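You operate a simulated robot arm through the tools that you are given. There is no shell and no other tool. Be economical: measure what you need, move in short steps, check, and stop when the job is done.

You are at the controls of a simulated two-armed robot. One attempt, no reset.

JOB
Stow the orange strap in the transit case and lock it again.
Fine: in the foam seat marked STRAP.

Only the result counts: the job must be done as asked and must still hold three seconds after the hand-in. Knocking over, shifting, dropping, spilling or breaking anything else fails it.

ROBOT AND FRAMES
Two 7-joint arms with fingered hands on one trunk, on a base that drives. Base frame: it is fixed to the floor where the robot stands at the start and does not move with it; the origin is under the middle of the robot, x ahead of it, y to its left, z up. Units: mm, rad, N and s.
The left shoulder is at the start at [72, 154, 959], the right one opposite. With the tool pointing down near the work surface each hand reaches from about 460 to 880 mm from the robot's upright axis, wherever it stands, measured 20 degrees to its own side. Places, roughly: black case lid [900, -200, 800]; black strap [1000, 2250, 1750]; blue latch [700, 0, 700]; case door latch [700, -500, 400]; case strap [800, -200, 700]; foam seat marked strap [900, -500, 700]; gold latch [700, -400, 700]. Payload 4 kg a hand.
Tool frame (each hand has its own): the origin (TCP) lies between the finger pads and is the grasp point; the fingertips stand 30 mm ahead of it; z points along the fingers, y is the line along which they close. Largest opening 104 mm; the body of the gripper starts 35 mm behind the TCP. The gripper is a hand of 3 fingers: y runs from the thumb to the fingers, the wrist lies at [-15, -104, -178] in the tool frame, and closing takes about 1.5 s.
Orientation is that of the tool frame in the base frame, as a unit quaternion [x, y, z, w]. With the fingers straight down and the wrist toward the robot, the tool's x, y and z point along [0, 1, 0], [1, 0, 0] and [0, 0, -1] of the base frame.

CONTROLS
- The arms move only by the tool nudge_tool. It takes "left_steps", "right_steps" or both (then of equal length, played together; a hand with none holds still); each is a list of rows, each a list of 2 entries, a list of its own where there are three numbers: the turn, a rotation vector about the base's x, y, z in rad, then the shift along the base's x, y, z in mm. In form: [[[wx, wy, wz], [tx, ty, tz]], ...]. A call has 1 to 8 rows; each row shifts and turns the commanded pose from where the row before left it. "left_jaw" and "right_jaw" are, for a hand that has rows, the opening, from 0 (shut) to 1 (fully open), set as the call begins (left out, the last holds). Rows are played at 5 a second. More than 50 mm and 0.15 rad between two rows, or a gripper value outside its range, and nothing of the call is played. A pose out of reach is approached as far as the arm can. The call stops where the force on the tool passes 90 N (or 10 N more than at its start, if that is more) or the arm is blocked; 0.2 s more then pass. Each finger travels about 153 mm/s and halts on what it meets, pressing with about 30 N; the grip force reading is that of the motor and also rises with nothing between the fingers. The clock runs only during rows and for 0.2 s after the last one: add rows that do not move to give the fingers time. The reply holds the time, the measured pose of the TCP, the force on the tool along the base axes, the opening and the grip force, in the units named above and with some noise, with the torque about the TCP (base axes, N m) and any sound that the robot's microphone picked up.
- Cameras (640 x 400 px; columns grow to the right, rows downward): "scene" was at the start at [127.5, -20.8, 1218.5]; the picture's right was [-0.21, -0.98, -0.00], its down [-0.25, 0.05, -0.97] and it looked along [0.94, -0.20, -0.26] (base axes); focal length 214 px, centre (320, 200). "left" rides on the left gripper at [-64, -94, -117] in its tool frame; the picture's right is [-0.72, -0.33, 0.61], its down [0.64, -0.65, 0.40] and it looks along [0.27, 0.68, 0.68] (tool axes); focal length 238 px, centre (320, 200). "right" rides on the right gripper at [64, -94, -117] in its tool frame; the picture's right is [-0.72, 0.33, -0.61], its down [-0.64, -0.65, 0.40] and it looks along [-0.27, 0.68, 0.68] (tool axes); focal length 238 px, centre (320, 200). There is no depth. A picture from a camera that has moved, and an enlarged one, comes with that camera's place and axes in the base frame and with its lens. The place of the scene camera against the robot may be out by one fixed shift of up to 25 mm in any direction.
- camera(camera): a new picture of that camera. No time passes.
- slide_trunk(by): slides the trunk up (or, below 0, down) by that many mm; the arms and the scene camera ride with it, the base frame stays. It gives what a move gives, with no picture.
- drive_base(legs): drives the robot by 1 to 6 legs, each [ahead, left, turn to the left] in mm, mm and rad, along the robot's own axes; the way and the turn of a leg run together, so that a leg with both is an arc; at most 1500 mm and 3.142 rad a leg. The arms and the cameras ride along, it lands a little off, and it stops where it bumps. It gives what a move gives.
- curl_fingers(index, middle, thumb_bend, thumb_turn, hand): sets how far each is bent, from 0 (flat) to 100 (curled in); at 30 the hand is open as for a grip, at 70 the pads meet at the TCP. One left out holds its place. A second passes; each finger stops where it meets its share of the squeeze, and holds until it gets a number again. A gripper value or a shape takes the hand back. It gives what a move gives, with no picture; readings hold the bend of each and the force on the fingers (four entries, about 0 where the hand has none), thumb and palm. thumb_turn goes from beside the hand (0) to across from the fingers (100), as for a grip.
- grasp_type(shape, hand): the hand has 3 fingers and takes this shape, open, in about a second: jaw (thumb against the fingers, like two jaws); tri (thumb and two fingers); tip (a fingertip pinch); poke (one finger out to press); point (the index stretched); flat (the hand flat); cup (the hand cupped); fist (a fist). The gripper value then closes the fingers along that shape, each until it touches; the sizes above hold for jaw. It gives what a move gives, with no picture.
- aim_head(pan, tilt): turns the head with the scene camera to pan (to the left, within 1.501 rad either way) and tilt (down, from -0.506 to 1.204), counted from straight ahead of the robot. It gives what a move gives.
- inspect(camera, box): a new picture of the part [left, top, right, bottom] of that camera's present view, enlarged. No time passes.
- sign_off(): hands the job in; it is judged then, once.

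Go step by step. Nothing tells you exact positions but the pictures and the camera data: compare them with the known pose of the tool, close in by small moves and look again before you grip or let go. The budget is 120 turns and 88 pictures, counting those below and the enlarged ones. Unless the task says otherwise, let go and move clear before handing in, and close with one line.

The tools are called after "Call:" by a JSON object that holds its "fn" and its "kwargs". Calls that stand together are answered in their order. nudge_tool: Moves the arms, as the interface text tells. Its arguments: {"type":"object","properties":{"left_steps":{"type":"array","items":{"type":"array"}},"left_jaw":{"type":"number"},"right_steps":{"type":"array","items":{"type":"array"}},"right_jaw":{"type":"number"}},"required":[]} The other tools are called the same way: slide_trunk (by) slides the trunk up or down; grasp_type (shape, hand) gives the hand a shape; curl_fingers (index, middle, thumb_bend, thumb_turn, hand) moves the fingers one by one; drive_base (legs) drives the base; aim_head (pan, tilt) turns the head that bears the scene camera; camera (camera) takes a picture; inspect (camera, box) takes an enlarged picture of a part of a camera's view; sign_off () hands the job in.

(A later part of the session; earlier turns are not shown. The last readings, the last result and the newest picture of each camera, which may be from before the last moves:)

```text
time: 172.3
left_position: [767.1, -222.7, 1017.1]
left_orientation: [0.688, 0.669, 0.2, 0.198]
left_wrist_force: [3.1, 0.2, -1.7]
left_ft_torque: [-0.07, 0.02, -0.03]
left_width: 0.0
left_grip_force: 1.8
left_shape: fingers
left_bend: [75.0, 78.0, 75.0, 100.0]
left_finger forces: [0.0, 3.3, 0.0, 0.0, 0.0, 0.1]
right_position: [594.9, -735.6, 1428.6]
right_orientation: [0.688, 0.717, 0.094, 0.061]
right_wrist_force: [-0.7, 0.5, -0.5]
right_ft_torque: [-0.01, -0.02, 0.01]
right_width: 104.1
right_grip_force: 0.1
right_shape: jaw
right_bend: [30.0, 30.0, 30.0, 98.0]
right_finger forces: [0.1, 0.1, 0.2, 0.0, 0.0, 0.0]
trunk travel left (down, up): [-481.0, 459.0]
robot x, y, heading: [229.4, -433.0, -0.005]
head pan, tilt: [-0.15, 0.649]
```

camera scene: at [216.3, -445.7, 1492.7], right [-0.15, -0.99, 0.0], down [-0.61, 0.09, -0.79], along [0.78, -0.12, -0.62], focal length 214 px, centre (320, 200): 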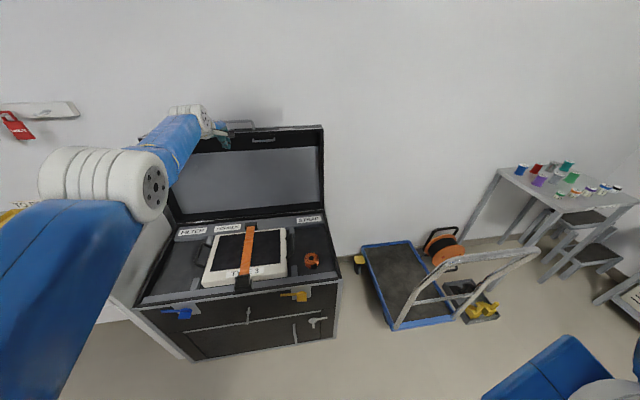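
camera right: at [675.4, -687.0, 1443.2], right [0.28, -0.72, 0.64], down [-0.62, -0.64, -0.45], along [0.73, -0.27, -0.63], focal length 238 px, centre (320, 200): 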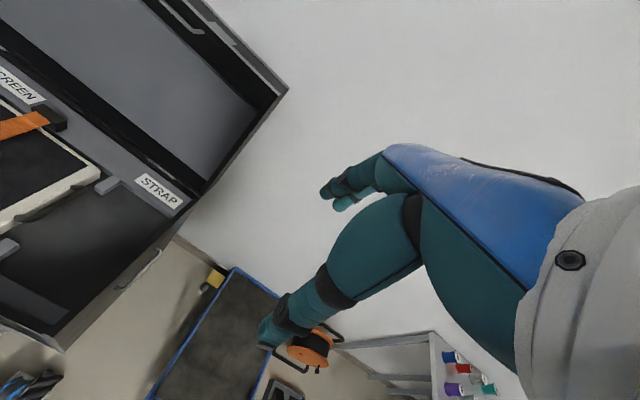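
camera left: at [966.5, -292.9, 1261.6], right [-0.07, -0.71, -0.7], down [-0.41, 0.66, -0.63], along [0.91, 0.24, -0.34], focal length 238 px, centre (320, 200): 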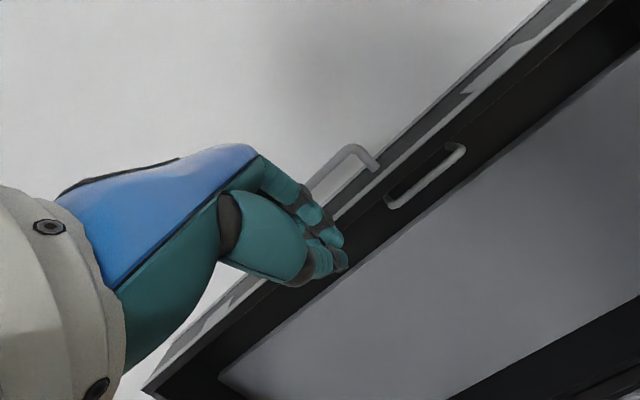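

The readings show that hinge friction carries the lid and it now needs pushing to go down. I'll release the bar, withdraw, and then press the lid shut from above.

Call:
{"fn": "curl_fingers", "kwargs": {"hand": "left", "index": 30, "middle": 30, "thumb_bend": 45}}

Call:
{"fn": "nudge_tool", "kwargs": {"left_steps": [[[0, 0, 0], [-13, 0, 20]], [[0, 0, 0], [-16, 0, 25]], [[0, 0, 0], [-16, 0, 30]], [[0, 0, 0], [-16, 0, 35]], [[0, 0, 0], [-5, 0, 40]], [[0, 0, 0], [0, 0, 40]]]}}

Call:
{"fn": "camera", "kwargs": {"camera": "scene"}}

```text
time: 173.3
left_position: [764.0, -223.0, 1020.7]
left_orientation: [0.688, 0.668, 0.202, 0.199]
left_wrist_force: [-14.8, 2.4, 15.8]
left_ft_torque: [-0.01, -0.83, 0.27]
left_width: 86.6
left_grip_force: 12.5
left_shape: fingers
left_bend: [29.0, 34.0, 45.0, 99.0]
left_finger forces: [5.5, 18.1, 0.0, 0.0, 0.0, 0.1]
right_position: [588.9, -737.4, 1428.8]
right_orientation: [0.687, 0.718, 0.096, 0.062]
right_wrist_force: [-1.0, 0.7, 0.0]
right_ft_torque: [0.01, 0.02, 0.02]
right_width: 104.1
right_grip_force: 0.2
right_shape: jaw
right_bend: [30.0, 30.0, 30.0, 98.0]
right_finger forces: [0.0, 0.0, 0.1, 0.0, 0.1, 0.0]
trunk travel left (down, up): [-481.0, 459.0]
robot x, y, heading: [227.3, -434.9, -0.004]
head pan, tilt: [-0.15, 0.649]
```

```text
time: 174.7
left_position: [700.6, -224.9, 1207.5]
left_orientation: [0.689, 0.669, 0.2, 0.196]
left_wrist_force: [0.3, -0.8, -0.1]
left_ft_torque: [0.02, -0.01, 0.01]
left_width: 84.0
left_grip_force: 0.1
left_shape: fingers
left_bend: [30.0, 30.0, 45.0, 99.0]
left_finger forces: [0.0, 0.0, 0.0, 0.0, 0.0, 0.0]
right_position: [595.8, -738.7, 1427.2]
right_orientation: [0.687, 0.718, 0.096, 0.06]
right_wrist_force: [0.6, 0.1, -0.2]
right_ft_torque: [0.0, -0.02, 0.01]
right_width: 103.9
right_grip_force: 0.2
right_shape: jaw
right_bend: [30.0, 30.0, 30.0, 98.0]
right_finger forces: [0.1, 0.0, 0.0, 0.0, 0.0, 0.1]
trunk travel left (down, up): [-481.0, 459.0]
robot x, y, heading: [227.1, -433.1, -0.002]
head pan, tilt: [-0.15, 0.649]
```

```text
4 pictures are left
camera scene: at [349.3, -449.0, 1288.8], right [-0.15, -0.99, 0.0], down [-0.6, 0.09, -0.8], along [0.79, -0.12, -0.61], focal length 214 px, centre (320, 200)
```

scene: 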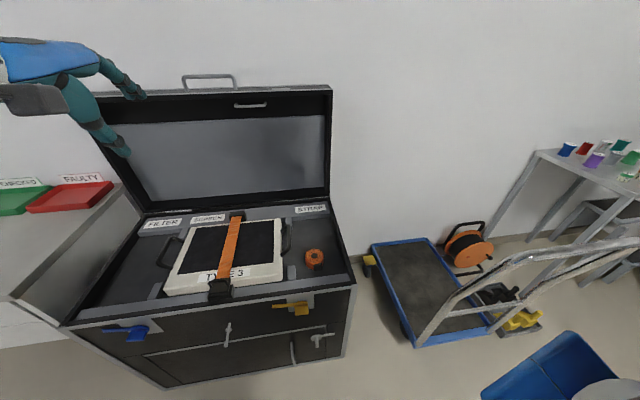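

The lid swung back open, probably because the thumb lifted the bar as I withdrew. The hooking recipe works, so I'll repeat it and keep hold until the lid is fully shut.

Call:
{"fn": "curl_fingers", "kwargs": {"hand": "left", "index": 45, "middle": 45, "thumb_bend": 57, "thumb_turn": 100}}

Call:
{"fn": "nudge_tool", "kwargs": {"left_steps": [[[0, 0, 0], [40, 0, 15]], [[0, 0, 0], [40, 0, 15]], [[0, 0, 0], [40, 0, 15]], [[0, 0, 0], [40, 0, 10]], [[0, 0, 0], [40, 0, 10]], [[0, 0, 0], [40, 0, 8]], [[0, 0, 0], [40, 0, 0]], [[0, 0, 0], [36, 0, 0]]]}}

Call:
{"fn": "drive_base", "kwargs": {"legs": [[150, 0, 0]]}}

Call:
{"fn": "nudge_tool", "kwargs": {"left_steps": [[[0, 0, 0], [0, 0, 0]]]}}

```text
time: 175.7
left_position: [702.5, -223.0, 1206.0]
left_orientation: [0.689, 0.669, 0.198, 0.196]
left_wrist_force: [0.2, 0.4, -0.6]
left_ft_torque: [0.01, -0.02, 0.04]
left_width: 51.4
left_grip_force: 0.0
left_shape: fingers
left_bend: [45.0, 45.0, 56.0, 100.0]
left_finger forces: [0.0, 0.1, 0.0, 0.0, 0.1, 0.1]
right_position: [597.0, -735.2, 1428.1]
right_orientation: [0.687, 0.718, 0.094, 0.061]
right_wrist_force: [0.0, -0.6, -0.4]
right_ft_torque: [-0.03, 0.02, -0.04]
right_width: 103.9
right_grip_force: 0.0
right_shape: jaw
right_bend: [30.0, 30.0, 30.0, 98.0]
right_finger forces: [0.0, 0.0, 0.0, 0.0, 0.0, 0.0]
trunk travel left (down, up): [-481.0, 459.0]
robot x, y, heading: [227.5, -432.2, 0.002]
head pan, tilt: [-0.15, 0.649]
```

```text
time: 177.5
left_position: [1018.8, -224.8, 1277.7]
left_orientation: [0.689, 0.669, 0.198, 0.195]
left_wrist_force: [0.0, 0.2, 0.1]
left_ft_torque: [-0.03, 0.01, 0.01]
left_width: 51.0
left_grip_force: 0.1
left_shape: fingers
left_bend: [45.0, 45.0, 56.0, 100.0]
left_finger forces: [0.0, 0.1, 0.0, 0.0, 0.0, 0.1]
right_position: [597.4, -737.6, 1427.4]
right_orientation: [0.687, 0.718, 0.095, 0.06]
right_wrist_force: [0.2, -0.3, -0.1]
right_ft_torque: [0.01, -0.01, 0.01]
right_width: 103.9
right_grip_force: 0.1
right_shape: jaw
right_bend: [30.0, 30.0, 30.0, 98.0]
right_finger forces: [0.0, 0.1, 0.1, 0.0, 0.0, 0.0]
trunk travel left (down, up): [-481.0, 459.0]
robot x, y, heading: [228.5, -434.3, 0.0]
head pan, tilt: [-0.15, 0.649]
```

```text
time: 178.9
left_position: [1163.3, -222.8, 1280.6]
left_orientation: [0.689, 0.669, 0.199, 0.197]
left_wrist_force: [-0.2, 0.4, -0.3]
left_ft_torque: [0.0, -0.01, 0.0]
left_width: 51.0
left_grip_force: 0.1
left_shape: fingers
left_bend: [45.0, 45.0, 56.0, 100.0]
left_finger forces: [0.1, 0.0, 0.1, 0.1, 0.0, 0.0]
right_position: [743.8, -737.1, 1428.3]
right_orientation: [0.686, 0.718, 0.096, 0.062]
right_wrist_force: [-0.7, -0.8, 0.2]
right_ft_torque: [-0.03, 0.01, 0.0]
right_width: 104.0
right_grip_force: 0.1
right_shape: jaw
right_bend: [30.0, 30.0, 30.0, 98.0]
right_finger forces: [0.0, 0.0, 0.1, 0.0, 0.1, 0.1]
trunk travel left (down, up): [-481.0, 459.0]
robot x, y, heading: [375.3, -433.0, -0.005]
head pan, tilt: [-0.15, 0.649]
```

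```text
time: 179.3
left_position: [1163.9, -222.5, 1281.3]
left_orientation: [0.689, 0.668, 0.199, 0.197]
left_wrist_force: [0.9, -0.1, 0.8]
left_ft_torque: [0.0, -0.03, 0.03]
left_width: 51.0
left_grip_force: 0.0
left_shape: fingers
left_bend: [45.0, 45.0, 56.0, 100.0]
left_finger forces: [0.1, 0.1, 0.0, 0.0, 0.1, 0.0]
right_position: [744.4, -735.5, 1429.3]
right_orientation: [0.686, 0.718, 0.098, 0.062]
right_wrist_force: [-0.2, 0.9, -0.2]
right_ft_torque: [0.01, 0.04, -0.01]
right_width: 103.8
right_grip_force: 0.0
right_shape: jaw
right_bend: [30.0, 30.0, 30.0, 98.0]
right_finger forces: [0.1, 0.0, 0.1, 0.0, 0.0, 0.0]
trunk travel left (down, up): [-481.0, 459.0]
robot x, y, heading: [377.9, -430.7, 0.002]
head pan, tilt: [-0.15, 0.649]
```

Call:
{"fn": "camera", "kwargs": {"camera": "left"}}

```text
3 pictures are left
camera left: at [1021.0, -284.2, 1326.3], right [0.04, -0.71, -0.7], down [-0.32, 0.66, -0.69], along [0.95, 0.25, -0.2], focal length 238 px, centre (320, 200)
```

left: 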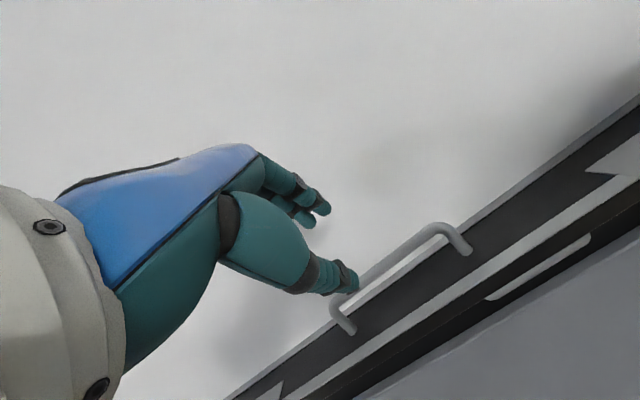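

The lid is about 15 mm further forward than before. I'll offset the approach by that amount and insert.

Call:
{"fn": "nudge_tool", "kwargs": {"left_steps": [[[0, 0, 0], [-13, 0, 0]], [[0, 0, 0], [13, 0, -23]], [[0, 0, 0], [13, 0, -23]], [[0, 0, 0], [13, 0, -23]], [[0, 0, 0], [8, 0, -13]], [[0, 0, 0], [5, 0, -9]]]}}

Call:
{"fn": "curl_fingers", "kwargs": {"hand": "left", "index": 82, "middle": 82, "thumb_bend": 80}}

```text
time: 180.7
left_position: [1202.5, -223.6, 1191.2]
left_orientation: [0.689, 0.668, 0.2, 0.198]
left_wrist_force: [-0.3, 0.5, 4.2]
left_ft_torque: [0.03, 0.03, 0.0]
left_width: 47.6
left_grip_force: 1.5
left_shape: fingers
left_bend: [45.0, 45.0, 58.0, 100.0]
left_finger forces: [0.0, 0.0, 0.0, 0.0, 3.7, 0.1]
right_position: [741.6, -736.4, 1429.0]
right_orientation: [0.687, 0.717, 0.098, 0.063]
right_wrist_force: [1.1, 0.8, 0.5]
right_ft_torque: [-0.01, 0.0, 0.0]
right_width: 103.9
right_grip_force: 0.0
right_shape: jaw
right_bend: [30.0, 30.0, 30.0, 98.0]
right_finger forces: [0.1, 0.1, 0.0, 0.1, 0.0, 0.1]
trunk travel left (down, up): [-481.0, 459.0]
robot x, y, heading: [375.9, -430.9, -0.005]
head pan, tilt: [-0.15, 0.649]
```

```text
time: 181.7
left_position: [1208.1, -223.5, 1183.7]
left_orientation: [0.69, 0.669, 0.197, 0.195]
left_wrist_force: [3.5, -0.4, -11.1]
left_ft_torque: [-0.1, 0.02, -0.02]
left_width: 0.0
left_grip_force: 7.1
left_shape: fingers
left_bend: [73.0, 80.0, 77.0, 100.0]
left_finger forces: [0.0, 14.0, 0.0, 0.1, 0.0, 0.0]
right_position: [747.5, -735.6, 1428.9]
right_orientation: [0.686, 0.719, 0.097, 0.06]
right_wrist_force: [0.6, 1.2, 0.7]
right_ft_torque: [0.0, -0.02, -0.02]
right_width: 103.7
right_grip_force: 0.1
right_shape: jaw
right_bend: [30.0, 30.0, 30.0, 98.0]
right_finger forces: [0.0, 0.0, 0.1, 0.0, 0.0, 0.1]
trunk travel left (down, up): [-481.0, 459.0]
robot x, y, heading: [375.4, -433.4, -0.004]
head pan, tilt: [-0.15, 0.649]
```

It's hooked as before. Following the arc down now.

Call:
{"fn": "nudge_tool", "kwargs": {"left_steps": [[[0, 0, 0], [-17, 0, 0]], [[0, 0, 0], [-17, 0, 0]], [[0, 0, 0], [-24.5, 0, 0]], [[0, 0, 0], [-24.5, 0, 0]], [[0, 0, 0], [-24.5, 0, -2]], [[0, 0, 0], [-24.5, 0, -3]], [[0, 0, 0], [-24.5, 0, -5]], [[0, 0, 0], [-24.5, 0, -6]]]}}

Call:
{"fn": "nudge_tool", "kwargs": {"left_steps": [[[0, 0, 0], [-23.5, 0, -7]], [[0, 0, 0], [-23.5, 0, -8]], [[0, 0, 0], [-23, 0, -9]], [[0, 0, 0], [-23, 0, -10]], [[0, 0, 0], [0, 0, -8]]]}}

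Call:
{"fn": "drive_base", "kwargs": {"legs": [[-43, 0, 0]]}}

Call:
{"fn": "nudge_tool", "kwargs": {"left_steps": [[[0, 0, 0], [0, 0, -14]], [[0, 0, 0], [0, 0, -14]]]}}

```text
time: 183.5
left_position: [1024.7, -222.8, 1171.4]
left_orientation: [0.689, 0.669, 0.199, 0.197]
left_wrist_force: [4.0, -0.1, -0.3]
left_ft_torque: [-0.02, -0.01, -0.02]
left_width: 0.2
left_grip_force: 0.8
left_shape: fingers
left_bend: [73.0, 81.0, 77.0, 100.0]
left_finger forces: [0.0, 2.3, 0.0, 0.0, 0.1, 0.1]
right_position: [744.3, -736.0, 1429.7]
right_orientation: [0.686, 0.718, 0.096, 0.061]
right_wrist_force: [0.2, 0.1, 0.4]
right_ft_torque: [-0.01, -0.01, 0.0]
right_width: 103.9
right_grip_force: 0.1
right_shape: jaw
right_bend: [30.0, 30.0, 30.0, 98.0]
right_finger forces: [0.0, 0.0, 0.1, 0.0, 0.0, 0.1]
trunk travel left (down, up): [-481.0, 459.0]
robot x, y, heading: [375.0, -434.0, 0.0]
head pan, tilt: [-0.15, 0.649]
```

```text
time: 184.7
left_position: [927.7, -222.9, 1132.2]
left_orientation: [0.688, 0.669, 0.2, 0.198]
left_wrist_force: [-0.2, 1.4, 8.1]
left_ft_torque: [-0.06, -0.11, 0.03]
left_width: 0.0
left_grip_force: 0.4
left_shape: fingers
left_bend: [74.0, 81.0, 77.0, 100.0]
left_finger forces: [0.0, 1.9, 0.0, 0.0, 0.0, 0.0]
right_position: [741.9, -735.7, 1428.9]
right_orientation: [0.686, 0.718, 0.098, 0.063]
right_wrist_force: [-0.8, -0.3, -1.1]
right_ft_torque: [-0.01, -0.03, -0.02]
right_width: 103.9
right_grip_force: 0.2
right_shape: jaw
right_bend: [30.0, 30.0, 30.0, 98.0]
right_finger forces: [0.1, 0.0, 0.0, 0.0, 0.0, 0.0]
trunk travel left (down, up): [-481.0, 459.0]
robot x, y, heading: [382.0, -432.3, -0.003]
head pan, tilt: [-0.15, 0.649]
```

```text
time: 185.6
left_position: [892.7, -222.4, 1125.7]
left_orientation: [0.689, 0.671, 0.195, 0.192]
left_wrist_force: [18.4, -1.5, -26.8]
left_ft_torque: [-0.24, 0.39, -0.21]
left_width: 0.0
left_grip_force: 16.3
left_shape: fingers
left_bend: [75.0, 79.0, 77.0, 100.0]
left_finger forces: [0.0, 33.6, 0.0, 0.1, 0.1, 0.0]
right_position: [709.0, -735.3, 1427.2]
right_orientation: [0.686, 0.719, 0.097, 0.061]
right_wrist_force: [-1.4, -0.9, 0.2]
right_ft_torque: [-0.01, -0.07, 0.0]
right_width: 104.0
right_grip_force: 0.1
right_shape: jaw
right_bend: [30.0, 30.0, 30.0, 98.0]
right_finger forces: [0.0, 0.0, 0.0, 0.0, 0.0, 0.1]
trunk travel left (down, up): [-481.0, 459.0]
robot x, y, heading: [331.3, -431.2, -0.002]
head pan, tilt: [-0.15, 0.649]
```

```text
time: 186.2
left_position: [881.7, -223.6, 1105.5]
left_orientation: [0.688, 0.669, 0.201, 0.198]
left_wrist_force: [-1.5, 0.3, 8.9]
left_ft_torque: [-0.07, -0.09, -0.03]
left_width: 0.2
left_grip_force: 1.3
left_shape: fingers
left_bend: [75.0, 81.0, 77.0, 100.0]
left_finger forces: [0.1, 1.3, 0.1, 0.0, 0.0, 0.0]
right_position: [695.1, -735.5, 1432.5]
right_orientation: [0.685, 0.718, 0.102, 0.065]
right_wrist_force: [0.3, -0.4, 0.9]
right_ft_torque: [-0.01, 0.0, -0.03]
right_width: 103.5
right_grip_force: 0.1
right_shape: jaw
right_bend: [30.0, 30.0, 30.0, 98.0]
right_finger forces: [0.1, 0.0, 0.0, 0.1, 0.0, 0.0]
trunk travel left (down, up): [-481.0, 459.0]
robot x, y, heading: [334.0, -433.2, -0.003]
head pan, tilt: [-0.15, 0.649]
```

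Call:
{"fn": "drive_base", "kwargs": {"legs": [[-40, 0, 0]]}}

Call:
{"fn": "nudge_tool", "kwargs": {"left_steps": [[[0, 0, 0], [0, 0, -14]], [[0, 0, 0], [0, 0, -14]], [[0, 0, 0], [0, 0, -10]]]}}

Call:
{"fn": "drive_base", "kwargs": {"legs": [[-34, 0, 0]]}}

Call:
{"fn": "nudge_tool", "kwargs": {"left_steps": [[[0, 0, 0], [0, 0, -15]], [[0, 0, 0], [0, 0, -15]]]}}

Call:
{"fn": "drive_base", "kwargs": {"legs": [[-34, 0, 0]]}}

Call:
{"fn": "nudge_tool", "kwargs": {"left_steps": [[[0, 0, 0], [0, 0, -15]], [[0, 0, 0], [0, 0, -15]]]}}

```text
time: 187.1
left_position: [848.7, -222.4, 1097.3]
left_orientation: [0.689, 0.671, 0.195, 0.191]
left_wrist_force: [21.0, -0.7, -24.9]
left_ft_torque: [-0.26, 0.42, -0.22]
left_width: 0.1
left_grip_force: 15.9
left_shape: fingers
left_bend: [75.0, 79.0, 77.0, 100.0]
left_finger forces: [0.0, 32.3, 0.0, 0.0, 0.1, 0.0]
right_position: [665.5, -733.8, 1429.8]
right_orientation: [0.685, 0.719, 0.102, 0.063]
right_wrist_force: [0.0, 0.7, 0.0]
right_ft_torque: [-0.03, 0.02, 0.0]
right_width: 104.1
right_grip_force: 0.0
right_shape: jaw
right_bend: [30.0, 30.0, 30.0, 98.0]
right_finger forces: [0.0, 0.0, 0.1, 0.1, 0.1, 0.0]
trunk travel left (down, up): [-481.0, 459.0]
robot x, y, heading: [297.5, -433.7, -0.002]
head pan, tilt: [-0.15, 0.649]
```

```text
time: 187.9
left_position: [834.2, -222.8, 1070.7]
left_orientation: [0.688, 0.669, 0.201, 0.198]
left_wrist_force: [-9.5, 1.2, 15.4]
left_ft_torque: [-0.04, -0.07, 0.0]
left_width: 0.0
left_grip_force: 0.1
left_shape: fingers
left_bend: [76.0, 81.0, 77.0, 100.0]
left_finger forces: [0.0, 0.1, 0.0, 0.0, 0.0, 0.0]
right_position: [646.2, -734.4, 1436.0]
right_orientation: [0.683, 0.719, 0.107, 0.069]
right_wrist_force: [-0.6, 1.5, 0.1]
right_ft_torque: [0.03, 0.02, 0.01]
right_width: 103.8
right_grip_force: 0.0
right_shape: jaw
right_bend: [30.0, 30.0, 30.0, 98.0]
right_finger forces: [0.0, 0.0, 0.0, 0.0, 0.0, 0.0]
trunk travel left (down, up): [-481.0, 459.0]
robot x, y, heading: [294.3, -433.3, 0.001]
head pan, tilt: [-0.15, 0.649]
```

```text
time: 188.7
left_position: [813.4, -222.6, 1058.8]
left_orientation: [0.69, 0.672, 0.193, 0.189]
left_wrist_force: [22.2, -4.2, -21.8]
left_ft_torque: [-0.08, 0.69, -0.13]
left_width: 0.0
left_grip_force: 14.3
left_shape: fingers
left_bend: [75.0, 80.0, 77.0, 100.0]
left_finger forces: [6.2, 21.4, 0.0, 0.1, 0.0, 0.0]
right_position: [628.0, -735.5, 1432.1]
right_orientation: [0.683, 0.72, 0.105, 0.065]
right_wrist_force: [-0.1, 0.3, -0.1]
right_ft_torque: [0.01, 0.01, -0.01]
right_width: 103.8
right_grip_force: 0.1
right_shape: jaw
right_bend: [30.0, 30.0, 30.0, 98.0]
right_finger forces: [0.1, 0.1, 0.0, 0.0, 0.1, 0.0]
trunk travel left (down, up): [-481.0, 459.0]
robot x, y, heading: [263.5, -433.7, -0.006]
head pan, tilt: [-0.15, 0.649]
```

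```text
time: 189.3
left_position: [801.0, -223.5, 1036.7]
left_orientation: [0.688, 0.67, 0.2, 0.194]
left_wrist_force: [-5.2, 0.0, 7.8]
left_ft_torque: [0.01, -0.09, -0.03]
left_width: 0.0
left_grip_force: 0.0
left_shape: fingers
left_bend: [76.0, 81.0, 77.0, 100.0]
left_finger forces: [0.0, 0.0, 0.1, 0.0, 0.0, 0.1]
right_position: [612.7, -734.3, 1437.5]
right_orientation: [0.682, 0.72, 0.11, 0.07]
right_wrist_force: [-1.1, -0.4, -0.3]
right_ft_torque: [0.02, -0.02, 0.0]
right_width: 104.1
right_grip_force: 0.2
right_shape: jaw
right_bend: [30.0, 30.0, 30.0, 98.0]
right_finger forces: [0.0, 0.1, 0.0, 0.0, 0.1, 0.0]
trunk travel left (down, up): [-481.0, 459.0]
robot x, y, heading: [260.7, -430.5, -0.002]
head pan, tilt: [-0.15, 0.649]
```

```text
time: 190.2
left_position: [778.9, -222.1, 1025.2]
left_orientation: [0.691, 0.673, 0.19, 0.186]
left_wrist_force: [28.5, -3.2, -27.3]
left_ft_torque: [-0.04, 0.91, -0.14]
left_width: 0.0
left_grip_force: 17.5
left_shape: fingers
left_bend: [75.0, 80.0, 77.0, 100.0]
left_finger forces: [10.1, 24.8, 0.0, 0.0, 0.0, 0.1]
right_position: [593.1, -733.0, 1433.0]
right_orientation: [0.683, 0.72, 0.108, 0.066]
right_wrist_force: [-0.2, -0.3, -0.3]
right_ft_torque: [0.0, -0.02, 0.0]
right_width: 103.9
right_grip_force: 0.0
right_shape: jaw
right_bend: [30.0, 30.0, 30.0, 98.0]
right_finger forces: [0.0, 0.0, 0.1, 0.1, 0.0, 0.1]
trunk travel left (down, up): [-481.0, 459.0]
robot x, y, heading: [226.0, -431.6, -0.005]
head pan, tilt: [-0.15, 0.649]
```

```text
time: 190.8
left_position: [765.6, -221.9, 1004.3]
left_orientation: [0.69, 0.67, 0.195, 0.191]
left_wrist_force: [1.3, 0.5, -0.3]
left_ft_torque: [0.01, 0.01, -0.01]
left_width: 0.0
left_grip_force: 0.3
left_shape: fingers
left_bend: [76.0, 81.0, 76.0, 100.0]
left_finger forces: [0.2, 0.3, 0.0, 0.0, 0.1, 0.1]
right_position: [576.3, -733.3, 1439.1]
right_orientation: [0.68, 0.72, 0.115, 0.072]
right_wrist_force: [-0.9, -0.3, 0.2]
right_ft_torque: [0.04, 0.01, -0.01]
right_width: 103.8
right_grip_force: 0.0
right_shape: jaw
right_bend: [30.0, 30.0, 30.0, 98.0]
right_finger forces: [0.0, 0.1, 0.1, 0.0, 0.0, 0.1]
trunk travel left (down, up): [-481.0, 459.0]
robot x, y, heading: [225.6, -435.9, 0.0]
head pan, tilt: [-0.15, 0.649]
```

Call:
{"fn": "drive_base", "kwargs": {"legs": [[-28, 0, 0]]}}

Call:
{"fn": "nudge_tool", "kwargs": {"left_steps": [[[0, 0, 0], [0, 0, -17]], [[0, 0, 0], [0, 0, -17]]]}}

Call:
{"fn": "drive_base", "kwargs": {"legs": [[-28, 0, 0]]}}

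Call:
{"fn": "nudge_tool", "kwargs": {"left_steps": [[[0, -0.05, 0], [0, 0, -18]], [[0, -0.05, 0], [0, 0, -18]]]}}

Call:
{"fn": "nudge_tool", "kwargs": {"left_steps": [[[0, -0.05, 0], [-5, 0, -18]], [[0, -0.05, 0], [-5, 0, -18]], [[0, -0.05, 0], [-4, 0, -18]], [[0, -0.05, 0], [-4, 0, -18]]]}}

```text
time: 191.6
left_position: [750.3, -223.0, 993.3]
left_orientation: [0.691, 0.673, 0.188, 0.184]
left_wrist_force: [34.1, -3.9, -29.3]
left_ft_torque: [-0.08, 1.11, -0.1]
left_width: 0.1
left_grip_force: 20.6
left_shape: fingers
left_bend: [76.0, 80.0, 77.0, 100.0]
left_finger forces: [14.1, 26.9, 0.0, 0.0, 0.1, 0.0]
right_position: [563.4, -731.9, 1434.9]
right_orientation: [0.68, 0.721, 0.113, 0.069]
right_wrist_force: [0.1, 0.4, 0.9]
right_ft_torque: [0.02, 0.0, -0.01]
right_width: 103.6
right_grip_force: 0.1
right_shape: jaw
right_bend: [30.0, 30.0, 30.0, 98.0]
right_finger forces: [0.0, 0.0, 0.0, 0.0, 0.0, 0.0]
trunk travel left (down, up): [-481.0, 459.0]
robot x, y, heading: [202.2, -435.6, -0.002]
head pan, tilt: [-0.15, 0.649]
```

```text
time: 192.2
left_position: [735.9, -222.7, 969.7]
left_orientation: [0.689, 0.672, 0.194, 0.189]
left_wrist_force: [3.5, -0.4, -1.7]
left_ft_torque: [-0.04, 0.1, 0.01]
left_width: 0.1
left_grip_force: 2.9
left_shape: fingers
left_bend: [76.0, 81.0, 76.0, 100.0]
left_finger forces: [1.1, 3.3, 0.0, 0.0, 0.0, 0.0]
right_position: [544.1, -731.6, 1440.8]
right_orientation: [0.678, 0.721, 0.12, 0.075]
right_wrist_force: [1.0, 0.1, 0.0]
right_ft_torque: [-0.02, 0.03, -0.01]
right_width: 103.9
right_grip_force: 0.0
right_shape: jaw
right_bend: [30.0, 30.0, 30.0, 98.0]
right_finger forces: [0.0, 0.0, 0.1, 0.1, 0.1, 0.1]
trunk travel left (down, up): [-481.0, 459.0]
robot x, y, heading: [199.9, -436.5, -0.0]
head pan, tilt: [-0.15, 0.649]
```

```text
time: 193.0
left_position: [721.2, -221.2, 958.0]
left_orientation: [0.69, 0.676, 0.185, 0.181]
left_wrist_force: [46.1, -6.0, -31.7]
left_ft_torque: [-0.04, 1.33, -0.14]
left_width: 0.2
left_grip_force: 25.5
left_shape: fingers
left_bend: [76.0, 80.0, 77.0, 100.0]
left_finger forces: [18.6, 32.7, 0.0, 0.0, 0.0, 0.0]
right_position: [534.1, -731.6, 1436.6]
right_orientation: [0.678, 0.722, 0.119, 0.071]
right_wrist_force: [-0.2, -0.5, 0.1]
right_ft_torque: [-0.02, -0.01, 0.01]
right_width: 103.8
right_grip_force: 0.0
right_shape: jaw
right_bend: [30.0, 30.0, 30.0, 98.0]
right_finger forces: [0.0, 0.0, 0.0, 0.0, 0.1, 0.0]
trunk travel left (down, up): [-481.0, 459.0]
robot x, y, heading: [170.2, -435.7, -0.0]
head pan, tilt: [-0.15, 0.649]
```

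```text
time: 193.6
left_position: [709.4, -221.2, 928.8]
left_orientation: [0.679, 0.664, 0.224, 0.219]
left_wrist_force: [17.8, -3.8, -11.6]
left_ft_torque: [0.0, 0.47, -0.09]
left_width: 0.0
left_grip_force: 10.0
left_shape: fingers
left_bend: [76.0, 80.0, 76.0, 100.0]
left_finger forces: [5.0, 14.8, 0.0, 0.0, 0.0, 0.0]
right_position: [516.4, -730.9, 1442.4]
right_orientation: [0.676, 0.721, 0.126, 0.077]
right_wrist_force: [-0.6, 0.2, -0.1]
right_ft_torque: [-0.01, -0.01, -0.02]
right_width: 103.9
right_grip_force: 0.0
right_shape: jaw
right_bend: [30.0, 30.0, 30.0, 98.0]
right_finger forces: [0.0, 0.0, 0.0, 0.0, 0.0, 0.0]
trunk travel left (down, up): [-481.0, 459.0]
robot x, y, heading: [174.9, -430.7, -0.007]
head pan, tilt: [-0.15, 0.649]
```

```text
time: 194.6
left_position: [690.1, -221.6, 858.2]
left_orientation: [0.652, 0.639, 0.293, 0.284]
left_wrist_force: [-2.1, 0.3, -1.5]
left_ft_torque: [-0.03, 0.01, -0.02]
left_width: 0.3
left_grip_force: 0.1
left_shape: fingers
left_bend: [76.0, 81.0, 76.0, 100.0]
left_finger forces: [0.1, 0.1, 0.0, 0.1, 0.0, 0.1]
right_position: [511.5, -731.5, 1444.1]
right_orientation: [0.677, 0.721, 0.125, 0.076]
right_wrist_force: [-0.1, 0.0, 0.0]
right_ft_torque: [0.02, 0.0, 0.0]
right_width: 103.6
right_grip_force: 0.0
right_shape: jaw
right_bend: [30.0, 30.0, 30.0, 98.0]
right_finger forces: [0.0, 0.0, 0.0, 0.0, 0.1, 0.0]
trunk travel left (down, up): [-481.0, 459.0]
robot x, y, heading: [172.2, -431.9, -0.005]
head pan, tilt: [-0.15, 0.649]
```

Call:
{"fn": "nudge_tool", "kwargs": {"left_steps": [[[0, -0.04, 0], [-6, 0, -16]], [[0, -0.04, 0], [-6, 0, -16]], [[0, -0.04, 0], [-6, 0, -16]], [[0, -0.04, 0], [-3, 0, -16]], [[0, -0.04, 0], [-3, 0, -16]], [[0, -0.04, 0], [-2, 0, -14]]]}}

Call:
{"fn": "nudge_tool", "kwargs": {"left_steps": [[[0, 0, 0], [-1, 0, -10]], [[0, 0, 0], [0, 0, -8]], [[0, 0, 0], [0, 0, -6]]]}}

```text
time: 196.0
left_position: [664.8, -222.5, 763.0]
left_orientation: [0.613, 0.6, 0.367, 0.359]
left_wrist_force: [6.5, 0.4, -3.1]
left_ft_torque: [-0.04, -0.02, -0.03]
left_width: 0.0
left_grip_force: 6.4
left_shape: fingers
left_bend: [76.0, 80.0, 76.0, 100.0]
left_finger forces: [0.1, 12.3, 0.0, 0.1, 0.0, 0.0]
right_position: [512.6, -731.6, 1442.7]
right_orientation: [0.677, 0.721, 0.126, 0.075]
right_wrist_force: [-0.5, 0.4, -0.1]
right_ft_torque: [0.01, 0.01, 0.0]
right_width: 103.5
right_grip_force: 0.0
right_shape: jaw
right_bend: [30.0, 30.0, 30.0, 98.0]
right_finger forces: [0.1, 0.0, 0.0, 0.0, 0.0, 0.0]
trunk travel left (down, up): [-481.0, 459.0]
robot x, y, heading: [174.6, -432.3, -0.003]
head pan, tilt: [-0.15, 0.649]
```

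```text
time: 196.8
left_position: [662.6, -221.4, 741.8]
left_orientation: [0.613, 0.6, 0.368, 0.359]
left_wrist_force: [0.3, -0.4, 0.8]
left_ft_torque: [-0.02, -0.01, 0.01]
left_width: 0.1
left_grip_force: 0.2
left_shape: fingers
left_bend: [76.0, 81.0, 76.0, 100.0]
left_finger forces: [0.0, 0.7, 0.1, 0.1, 0.0, 0.0]
right_position: [511.7, -732.2, 1443.4]
right_orientation: [0.677, 0.721, 0.126, 0.076]
right_wrist_force: [0.0, -0.1, -0.5]
right_ft_torque: [0.0, -0.02, 0.0]
right_width: 104.0
right_grip_force: 0.0
right_shape: jaw
right_bend: [30.0, 30.0, 30.0, 98.0]
right_finger forces: [0.0, 0.0, 0.1, 0.1, 0.0, 0.0]
trunk travel left (down, up): [-481.0, 459.0]
robot x, y, heading: [170.0, -433.1, 0.0]
head pan, tilt: [-0.15, 0.649]
```

Call:
{"fn": "nudge_tool", "kwargs": {"left_steps": [[[0, 0, 0], [0, 0, -7]], [[0, 0, 0], [0, 0, -7]]]}}

Call:
{"fn": "camera", "kwargs": {"camera": "scene"}}

```text
time: 197.4
left_position: [663.1, -223.2, 729.4]
left_orientation: [0.611, 0.599, 0.37, 0.361]
left_wrist_force: [6.3, 1.8, 14.1]
left_ft_torque: [-0.16, 0.17, 0.01]
left_width: 0.0
left_grip_force: 7.2
left_shape: fingers
left_bend: [76.0, 81.0, 76.0, 100.0]
left_finger forces: [10.8, 3.5, 0.1, 0.1, 0.0, 0.0]
right_position: [511.0, -733.3, 1443.7]
right_orientation: [0.676, 0.722, 0.126, 0.077]
right_wrist_force: [-0.6, 0.7, -0.1]
right_ft_torque: [-0.01, 0.01, -0.02]
right_width: 104.0
right_grip_force: 0.0
right_shape: jaw
right_bend: [30.0, 30.0, 30.0, 98.0]
right_finger forces: [0.0, 0.0, 0.0, 0.0, 0.1, 0.0]
trunk travel left (down, up): [-481.0, 459.0]
robot x, y, heading: [172.7, -431.6, -0.004]
head pan, tilt: [-0.15, 0.649]
```

```text
2 pictures are left
camera scene: at [291.9, -448.2, 1289.4], right [-0.15, -0.99, 0.0], down [-0.6, 0.09, -0.8], along [0.79, -0.12, -0.6], focal length 214 px, centre (320, 200)
```

scene: 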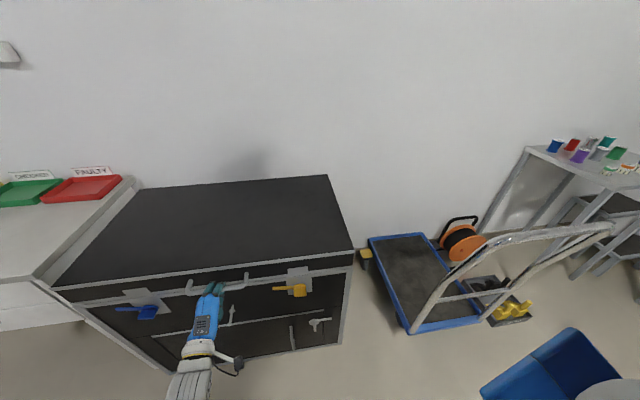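

The lid is closed. I'll release the bar by opening and backing straight out, then lower the trunk and back up for the latches.

Call:
{"fn": "curl_fingers", "kwargs": {"hand": "left", "index": 15, "middle": 15, "thumb_bend": 15}}

Call:
{"fn": "nudge_tool", "kwargs": {"left_steps": [[[0, 0, 0], [-15, 0, 5]], [[0, 0, 0], [-20, 0, 8]], [[0, 0, 0], [-25, 0, 8]], [[0, -0.12, 0], [-25, 0, 0]], [[0, -0.12, 0], [-20, 0, 0]], [[0, -0.12, 0], [0, 0, 0]], [[0, -0.12, 0], [0, 0, 0]]]}}

Call:
{"fn": "drive_base", "kwargs": {"legs": [[-170, 0, 0]]}}

Call:
{"fn": "slide_trunk", "kwargs": {"by": -106}}

```text
time: 198.4
left_position: [657.8, -222.0, 729.3]
left_orientation: [0.612, 0.599, 0.37, 0.36]
left_wrist_force: [-32.3, 0.9, 0.5]
left_ft_torque: [-0.07, -0.81, -0.03]
left_width: 97.9
left_grip_force: 17.5
left_shape: fingers
left_bend: [80.0, 30.0, 15.0, 96.0]
left_finger forces: [21.1, 14.1, 0.0, 0.0, 0.0, 0.1]
right_position: [504.4, -731.0, 1445.3]
right_orientation: [0.677, 0.721, 0.126, 0.078]
right_wrist_force: [0.4, -0.3, -0.2]
right_ft_torque: [-0.03, -0.01, -0.03]
right_width: 104.1
right_grip_force: 0.0
right_shape: jaw
right_bend: [30.0, 30.0, 30.0, 98.0]
right_finger forces: [0.0, 0.0, 0.0, 0.1, 0.0, 0.1]
trunk travel left (down, up): [-481.0, 459.0]
robot x, y, heading: [173.3, -431.6, -0.004]
head pan, tilt: [-0.15, 0.649]
```

```text
time: 200.0
left_position: [556.5, -222.6, 747.6]
left_orientation: [0.507, 0.497, 0.504, 0.492]
left_wrist_force: [0.6, 0.3, -0.6]
left_ft_torque: [-0.03, 0.0, 0.0]
left_width: 135.8
left_grip_force: 0.0
left_shape: fingers
left_bend: [15.0, 15.0, 15.0, 96.0]
left_finger forces: [0.0, 0.0, 0.0, 0.1, 0.0, 0.0]
right_position: [513.5, -731.3, 1443.2]
right_orientation: [0.677, 0.721, 0.125, 0.077]
right_wrist_force: [0.0, 0.5, -0.8]
right_ft_torque: [0.04, 0.01, -0.02]
right_width: 104.1
right_grip_force: 0.0
right_shape: jaw
right_bend: [30.0, 30.0, 30.0, 98.0]
right_finger forces: [0.0, 0.0, 0.0, 0.1, 0.0, 0.0]
trunk travel left (down, up): [-481.0, 459.0]
robot x, y, heading: [174.7, -434.4, -0.004]
head pan, tilt: [-0.15, 0.649]
```

```text
time: 201.5
left_position: [388.7, -221.9, 747.6]
left_orientation: [0.509, 0.497, 0.502, 0.492]
left_wrist_force: [-0.1, 0.2, -0.2]
left_ft_torque: [0.02, -0.03, 0.03]
left_width: 135.6
left_grip_force: 0.0
left_shape: fingers
left_bend: [15.0, 15.0, 15.0, 96.0]
left_finger forces: [0.1, 0.2, 0.0, 0.0, 0.0, 0.0]
right_position: [344.0, -732.2, 1442.7]
right_orientation: [0.677, 0.721, 0.124, 0.076]
right_wrist_force: [0.8, -0.8, -0.3]
right_ft_torque: [-0.01, 0.03, -0.01]
right_width: 103.7
right_grip_force: 0.0
right_shape: jaw
right_bend: [30.0, 30.0, 30.0, 98.0]
right_finger forces: [0.0, 0.0, 0.0, 0.0, 0.0, 0.1]
trunk travel left (down, up): [-481.0, 459.0]
robot x, y, heading: [0.6, -431.1, -0.005]
head pan, tilt: [-0.15, 0.649]
```

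```text
time: 202.9
left_position: [387.1, -222.7, 642.2]
left_orientation: [0.508, 0.497, 0.503, 0.492]
left_wrist_force: [-0.6, -0.3, 0.6]
left_ft_torque: [-0.02, -0.02, -0.03]
left_width: 135.9
left_grip_force: 0.0
left_shape: fingers
left_bend: [15.0, 15.0, 15.0, 96.0]
left_finger forces: [0.1, 0.0, 0.0, 0.1, 0.1, 0.0]
right_position: [341.9, -731.3, 1336.9]
right_orientation: [0.678, 0.721, 0.126, 0.076]
right_wrist_force: [-0.9, 0.4, 0.5]
right_ft_torque: [-0.04, 0.0, 0.01]
right_width: 104.0
right_grip_force: 0.0
right_shape: jaw
right_bend: [30.0, 30.0, 30.0, 98.0]
right_finger forces: [0.0, 0.0, 0.0, 0.1, 0.1, 0.0]
trunk travel left (down, up): [-375.0, 565.0]
robot x, y, heading: [6.2, -433.0, -0.001]
head pan, tilt: [-0.15, 0.649]
```

I'll bring the hand, fingers above and thumb below, to the gold wing, which is now horizontal. Then I'll grip it and turn it back.

Call:
{"fn": "nudge_tool", "kwargs": {"left_steps": [[[0, 0, 0], [25, -36, 2]], [[0, 0, 0], [30, -36, 2]], [[0, 0, 0], [30, -36, 2]], [[0, 0, 0], [33, -36, 2]], [[0, 0, 0], [35, -36, 2]], [[0, 0, 0], [40, -36, 0]]], "left_jaw": 1}}

Call:
{"fn": "nudge_tool", "kwargs": {"left_steps": [[[0, 0, 0], [26, 0, 0]], [[0, 0, 0], [26, 0, 0]], [[0, 0, 0], [24, 0, 0]]]}}

```text
refused: row 5 steps farther than a row can; nothing moved
```

```text
time: 203.7
left_position: [465.8, -222.7, 642.1]
left_orientation: [0.509, 0.497, 0.503, 0.492]
left_wrist_force: [0.2, -0.5, 1.0]
left_ft_torque: [0.0, -0.01, 0.04]
left_width: 135.9
left_grip_force: 0.0
left_shape: fingers
left_bend: [15.0, 15.0, 15.0, 96.0]
left_finger forces: [0.0, 0.1, 0.1, 0.0, 0.0, 0.1]
right_position: [343.1, -731.1, 1335.8]
right_orientation: [0.678, 0.72, 0.126, 0.076]
right_wrist_force: [-1.0, 0.6, 0.3]
right_ft_torque: [0.01, 0.01, 0.02]
right_width: 104.0
right_grip_force: 0.1
right_shape: jaw
right_bend: [30.0, 30.0, 30.0, 98.0]
right_finger forces: [0.0, 0.0, 0.1, 0.1, 0.0, 0.1]
trunk travel left (down, up): [-375.0, 565.0]
robot x, y, heading: [4.5, -430.0, -0.004]
head pan, tilt: [-0.15, 0.649]
```

Call:
{"fn": "nudge_tool", "kwargs": {"left_steps": [[[0, 0, 0], [20, -36, 2]], [[0, 0, 0], [20, -36, 2]], [[0, 0, 0], [20, -36, 2]], [[0, 0, 0], [20, -36, 2]], [[0, 0, 0], [20, -36, 2]], [[0, 0, 0], [20, -36, 1]]], "left_jaw": 1}}

Call:
{"fn": "nudge_tool", "kwargs": {"left_steps": [[[0, 0, 0], [26, 0, 0]], [[0, 0, 0], [26, 0, 0]], [[0, 0, 0], [20, 0, 0]]]}}

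Call:
{"fn": "nudge_tool", "kwargs": {"left_steps": [[[0, 0, 0], [0, 0, 0]], [[0, 0, 0], [0, 0, 0]], [[0, 0, 0], [0, 0, 0]], [[0, 0, 0], [0, 0, 0]], [[0, 0, 0], [0, 0, 0]], [[0, 0, 0], [0, 0, 0]], [[0, 0, 0], [0, 0, 0]], [[0, 0, 0], [0, 0, 0]]], "left_jaw": 0}}

```text
time: 205.2
left_position: [580.5, -387.2, 618.4]
left_orientation: [0.542, 0.464, 0.537, 0.45]
left_wrist_force: [0.0, -0.6, 0.2]
left_ft_torque: [-0.04, -0.01, 0.01]
left_width: 103.8
left_grip_force: 0.0
left_shape: jaw
left_bend: [30.0, 30.0, 30.0, 97.0]
left_finger forces: [0.1, 0.0, 0.0, 0.0, 0.1, 0.1]
right_position: [342.0, -730.2, 1337.8]
right_orientation: [0.677, 0.721, 0.127, 0.077]
right_wrist_force: [-0.3, -0.3, 0.5]
right_ft_torque: [-0.02, -0.03, 0.01]
right_width: 103.9
right_grip_force: 0.0
right_shape: jaw
right_bend: [30.0, 30.0, 30.0, 98.0]
right_finger forces: [0.1, 0.0, 0.0, 0.0, 0.0, 0.0]
trunk travel left (down, up): [-375.0, 565.0]
robot x, y, heading: [7.0, -430.7, -0.005]
head pan, tilt: [-0.15, 0.649]
stopped in row 6 (left hand): the arm was blocked; the commanded pose is now the measured one
```

```text
time: 206.0
left_position: [654.2, -385.1, 616.1]
left_orientation: [0.544, 0.464, 0.537, 0.447]
left_wrist_force: [-0.8, 0.6, 0.0]
left_ft_torque: [-0.03, -0.01, -0.02]
left_width: 104.0
left_grip_force: 0.1
left_shape: jaw
left_bend: [30.0, 30.0, 30.0, 97.0]
left_finger forces: [0.1, 0.1, 0.1, 0.1, 0.0, 0.0]
right_position: [343.4, -730.2, 1337.6]
right_orientation: [0.676, 0.722, 0.127, 0.077]
right_wrist_force: [-0.2, -0.8, -0.2]
right_ft_torque: [-0.01, 0.0, -0.01]
right_width: 104.2
right_grip_force: 0.0
right_shape: jaw
right_bend: [30.0, 30.0, 30.0, 98.0]
right_finger forces: [0.0, 0.0, 0.1, 0.0, 0.0, 0.0]
trunk travel left (down, up): [-375.0, 565.0]
robot x, y, heading: [5.4, -433.0, -0.005]
head pan, tilt: [-0.15, 0.649]
```

```text
time: 207.8
left_position: [654.2, -384.8, 618.5]
left_orientation: [0.544, 0.463, 0.538, 0.448]
left_wrist_force: [-0.8, -0.1, -0.1]
left_ft_torque: [0.01, 0.0, -0.01]
left_width: 0.0
left_grip_force: 30.1
left_shape: jaw
left_bend: [70.0, 70.0, 46.0, 100.0]
left_finger forces: [0.0, 0.1, 0.0, 0.1, 0.1, 0.0]
right_position: [341.5, -730.1, 1338.1]
right_orientation: [0.677, 0.721, 0.126, 0.078]
right_wrist_force: [0.1, -0.1, -0.3]
right_ft_torque: [0.0, 0.03, 0.03]
right_width: 103.9
right_grip_force: 0.0
right_shape: jaw
right_bend: [30.0, 30.0, 30.0, 98.0]
right_finger forces: [0.0, 0.1, 0.0, 0.0, 0.0, 0.0]
trunk travel left (down, up): [-375.0, 565.0]
robot x, y, heading: [3.2, -433.8, -0.007]
head pan, tilt: [-0.15, 0.649]
```

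That pose was blocked across the body, and the closed hand is now just below the gold blade. I'll back off, shift the base right, and push the blade upright with closed fingertips instead.

Call:
{"fn": "nudge_tool", "kwargs": {"left_steps": [[[0, 0, 0], [-30, 0, 0]], [[0, 0, 0], [-30, 0, 0]]]}}

Call:
{"fn": "drive_base", "kwargs": {"legs": [[0, -90, 0]]}}

Call:
{"fn": "nudge_tool", "kwargs": {"left_steps": [[[-0.08, 0, 0], [0, 36, 4]], [[-0.08, 0, 0], [0, 36, 4]], [[0, 0, 0], [0, 36, 4]]]}}

```text
time: 208.4
left_position: [592.7, -387.1, 618.0]
left_orientation: [0.545, 0.462, 0.538, 0.448]
left_wrist_force: [1.2, 0.2, -0.1]
left_ft_torque: [0.02, -0.02, -0.02]
left_width: 0.0
left_grip_force: 30.0
left_shape: jaw
left_bend: [70.0, 70.0, 46.0, 100.0]
left_finger forces: [0.0, 0.0, 0.0, 0.0, 0.0, 0.1]
right_position: [341.2, -730.7, 1336.9]
right_orientation: [0.677, 0.721, 0.126, 0.077]
right_wrist_force: [-0.2, 0.2, -0.4]
right_ft_torque: [-0.02, 0.0, -0.03]
right_width: 103.8
right_grip_force: 0.0
right_shape: jaw
right_bend: [30.0, 30.0, 30.0, 98.0]
right_finger forces: [0.0, 0.1, 0.1, 0.0, 0.0, 0.0]
trunk travel left (down, up): [-375.0, 565.0]
robot x, y, heading: [1.4, -431.8, -0.007]
head pan, tilt: [-0.15, 0.649]
```

```text
time: 209.5
left_position: [591.8, -464.0, 618.0]
left_orientation: [0.541, 0.468, 0.533, 0.452]
left_wrist_force: [-0.7, 1.1, -0.4]
left_ft_torque: [0.04, -0.02, -0.01]
left_width: 0.1
left_grip_force: 29.7
left_shape: jaw
left_bend: [70.0, 70.0, 46.0, 100.0]
left_finger forces: [0.0, 0.0, 0.0, 0.0, 0.0, 0.1]
right_position: [341.5, -796.0, 1342.5]
right_orientation: [0.676, 0.723, 0.12, 0.083]
right_wrist_force: [0.1, 1.2, 0.5]
right_ft_torque: [-0.05, -0.03, -0.06]
right_width: 103.6
right_grip_force: 0.0
right_shape: jaw
right_bend: [30.0, 30.0, 30.0, 98.0]
right_finger forces: [0.0, 0.0, 0.0, 0.0, 0.0, 0.1]
trunk travel left (down, up): [-375.0, 565.0]
robot x, y, heading: [1.9, -520.4, -0.005]
head pan, tilt: [-0.15, 0.649]
```

```text
time: 210.3
left_position: [590.3, -364.5, 628.3]
left_orientation: [0.507, 0.505, 0.499, 0.489]
left_wrist_force: [0.1, -1.1, 0.4]
left_ft_torque: [-0.02, 0.03, 0.0]
left_width: 0.0
left_grip_force: 29.8
left_shape: jaw
left_bend: [70.0, 70.0, 46.0, 100.0]
left_finger forces: [0.0, 0.0, 0.0, 0.0, 0.0, 0.0]
right_position: [339.1, -818.7, 1337.3]
right_orientation: [0.676, 0.722, 0.127, 0.078]
right_wrist_force: [0.8, 0.7, -0.8]
right_ft_torque: [0.01, -0.01, -0.01]
right_width: 103.8
right_grip_force: 0.1
right_shape: jaw
right_bend: [30.0, 30.0, 30.0, 98.0]
right_finger forces: [0.0, 0.1, 0.1, 0.1, 0.0, 0.1]
trunk travel left (down, up): [-375.0, 565.0]
robot x, y, heading: [-0.1, -520.3, -0.005]
head pan, tilt: [-0.15, 0.649]
```

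Call:
{"fn": "nudge_tool", "kwargs": {"left_steps": [[[0, 0, 0], [24, -1, -3]], [[0, 0, 0], [24, -1, -3]], [[0, 0, 0], [23, -1, 0]]]}}

Call:
{"fn": "nudge_tool", "kwargs": {"left_steps": [[[0, 0, 0], [0, 0, 14]], [[0, 0, 0], [0, 0, 14]]]}}

Call:
{"fn": "nudge_tool", "kwargs": {"left_steps": [[[0, 0, 0], [0, -4, 10]], [[0, 0, 0], [0, -5, 9]], [[0, 0, 0], [0, -8, 8]], [[0, 0, 0], [0, -8, 7]], [[0, 0, 0], [0, -12, 2]]]}}

```text
time: 211.1
left_position: [663.3, -370.5, 621.5]
left_orientation: [0.508, 0.504, 0.499, 0.488]
left_wrist_force: [0.1, 0.3, -0.5]
left_ft_torque: [-0.02, 0.0, 0.02]
left_width: 0.0
left_grip_force: 30.1
left_shape: jaw
left_bend: [70.0, 70.0, 46.0, 100.0]
left_finger forces: [0.0, 0.0, 0.0, 0.0, 0.1, 0.0]
right_position: [339.9, -822.2, 1336.5]
right_orientation: [0.676, 0.721, 0.127, 0.077]
right_wrist_force: [-0.4, -0.4, -0.8]
right_ft_torque: [0.05, 0.0, 0.02]
right_width: 103.5
right_grip_force: 0.0
right_shape: jaw
right_bend: [30.0, 30.0, 30.0, 98.0]
right_finger forces: [0.0, 0.0, 0.0, 0.0, 0.1, 0.0]
trunk travel left (down, up): [-375.0, 565.0]
robot x, y, heading: [4.9, -519.1, -0.005]
head pan, tilt: [-0.15, 0.649]
```

```text
time: 211.7
left_position: [662.9, -368.3, 650.1]
left_orientation: [0.507, 0.505, 0.499, 0.489]
left_wrist_force: [-0.1, 0.5, -0.5]
left_ft_torque: [0.03, 0.0, 0.01]
left_width: 0.0
left_grip_force: 30.2
left_shape: jaw
left_bend: [70.0, 70.0, 46.0, 100.0]
left_finger forces: [0.0, 0.1, 0.0, 0.1, 0.0, 0.1]
right_position: [340.1, -817.5, 1336.7]
right_orientation: [0.676, 0.722, 0.127, 0.077]
right_wrist_force: [-0.4, 0.6, 0.3]
right_ft_torque: [-0.02, -0.03, 0.02]
right_width: 103.8
right_grip_force: 0.0
right_shape: jaw
right_bend: [30.0, 30.0, 30.0, 98.0]
right_finger forces: [0.0, 0.0, 0.0, 0.0, 0.1, 0.0]
trunk travel left (down, up): [-375.0, 565.0]
robot x, y, heading: [-0.2, -520.0, -0.006]
head pan, tilt: [-0.15, 0.649]
```

```text
time: 212.9
left_position: [663.3, -404.3, 686.9]
left_orientation: [0.508, 0.504, 0.499, 0.489]
left_wrist_force: [-0.4, 0.8, -0.3]
left_ft_torque: [0.01, 0.01, 0.01]
left_width: 0.0
left_grip_force: 29.9
left_shape: jaw
left_bend: [70.0, 70.0, 46.0, 100.0]
left_finger forces: [0.0, 0.1, 0.1, 0.1, 0.1, 0.0]
right_position: [340.8, -819.3, 1337.4]
right_orientation: [0.676, 0.722, 0.127, 0.077]
right_wrist_force: [0.2, 0.2, 0.1]
right_ft_torque: [0.0, 0.02, -0.01]
right_width: 104.0
right_grip_force: 0.0
right_shape: jaw
right_bend: [30.0, 30.0, 30.0, 98.0]
right_finger forces: [0.1, 0.1, 0.0, 0.0, 0.0, 0.0]
trunk travel left (down, up): [-375.0, 565.0]
robot x, y, heading: [3.9, -519.6, -0.005]
head pan, tilt: [-0.15, 0.649]
```

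There was no contact force, so the fingertips probably passed in front of the thin blade. I'll repeat the sweep a few mm deeper.

Call:
{"fn": "nudge_tool", "kwargs": {"left_steps": [[[0, 0, 0], [-8, 0, 0]], [[0, 0, 0], [0, 20, -10]], [[0, 0, 0], [0, 17, -27]], [[0, 0, 0], [0, 0, -28]], [[0, 0, 0], [7, 0, 0]], [[0, 0, 0], [6, 0, 0]]]}}

Call:
{"fn": "nudge_tool", "kwargs": {"left_steps": [[[0, 0, 0], [0, 0, 14]], [[0, 0, 0], [0, 0, 14]], [[0, 0, 0], [0, -4, 8]]]}}

```text
time: 214.3
left_position: [666.6, -365.1, 622.0]
left_orientation: [0.507, 0.504, 0.5, 0.489]
left_wrist_force: [-8.9, -1.4, 0.6]
left_ft_torque: [0.0, -0.02, -0.01]
left_width: 0.1
left_grip_force: 29.8
left_shape: jaw
left_bend: [70.0, 70.0, 46.0, 100.0]
left_finger forces: [0.1, 0.0, 0.0, 0.1, 0.1, 0.0]
right_position: [337.7, -817.8, 1337.6]
right_orientation: [0.676, 0.722, 0.128, 0.078]
right_wrist_force: [-1.2, 0.2, -0.2]
right_ft_torque: [0.0, -0.03, -0.02]
right_width: 104.0
right_grip_force: 0.1
right_shape: jaw
right_bend: [30.0, 30.0, 30.0, 98.0]
right_finger forces: [0.0, 0.0, 0.0, 0.1, 0.0, 0.0]
trunk travel left (down, up): [-375.0, 565.0]
robot x, y, heading: [2.1, -519.3, -0.008]
head pan, tilt: [-0.15, 0.649]
```

```text
time: 215.1
left_position: [666.7, -368.4, 656.1]
left_orientation: [0.507, 0.506, 0.499, 0.488]
left_wrist_force: [-16.5, 5.6, -9.5]
left_ft_torque: [0.02, 0.3, 0.12]
left_width: 0.0
left_grip_force: 29.9
left_shape: jaw
left_bend: [70.0, 70.0, 46.0, 100.0]
left_finger forces: [0.0, 0.0, 0.0, 0.0, 0.1, 0.1]
right_position: [339.7, -817.9, 1339.0]
right_orientation: [0.676, 0.722, 0.127, 0.078]
right_wrist_force: [0.5, 0.3, -0.2]
right_ft_torque: [-0.01, 0.04, 0.02]
right_width: 104.0
right_grip_force: 0.1
right_shape: jaw
right_bend: [30.0, 30.0, 30.0, 98.0]
right_finger forces: [0.1, 0.0, 0.1, 0.0, 0.0, 0.2]
trunk travel left (down, up): [-375.0, 565.0]
robot x, y, heading: [4.2, -519.5, -0.005]
head pan, tilt: [-0.15, 0.649]
```

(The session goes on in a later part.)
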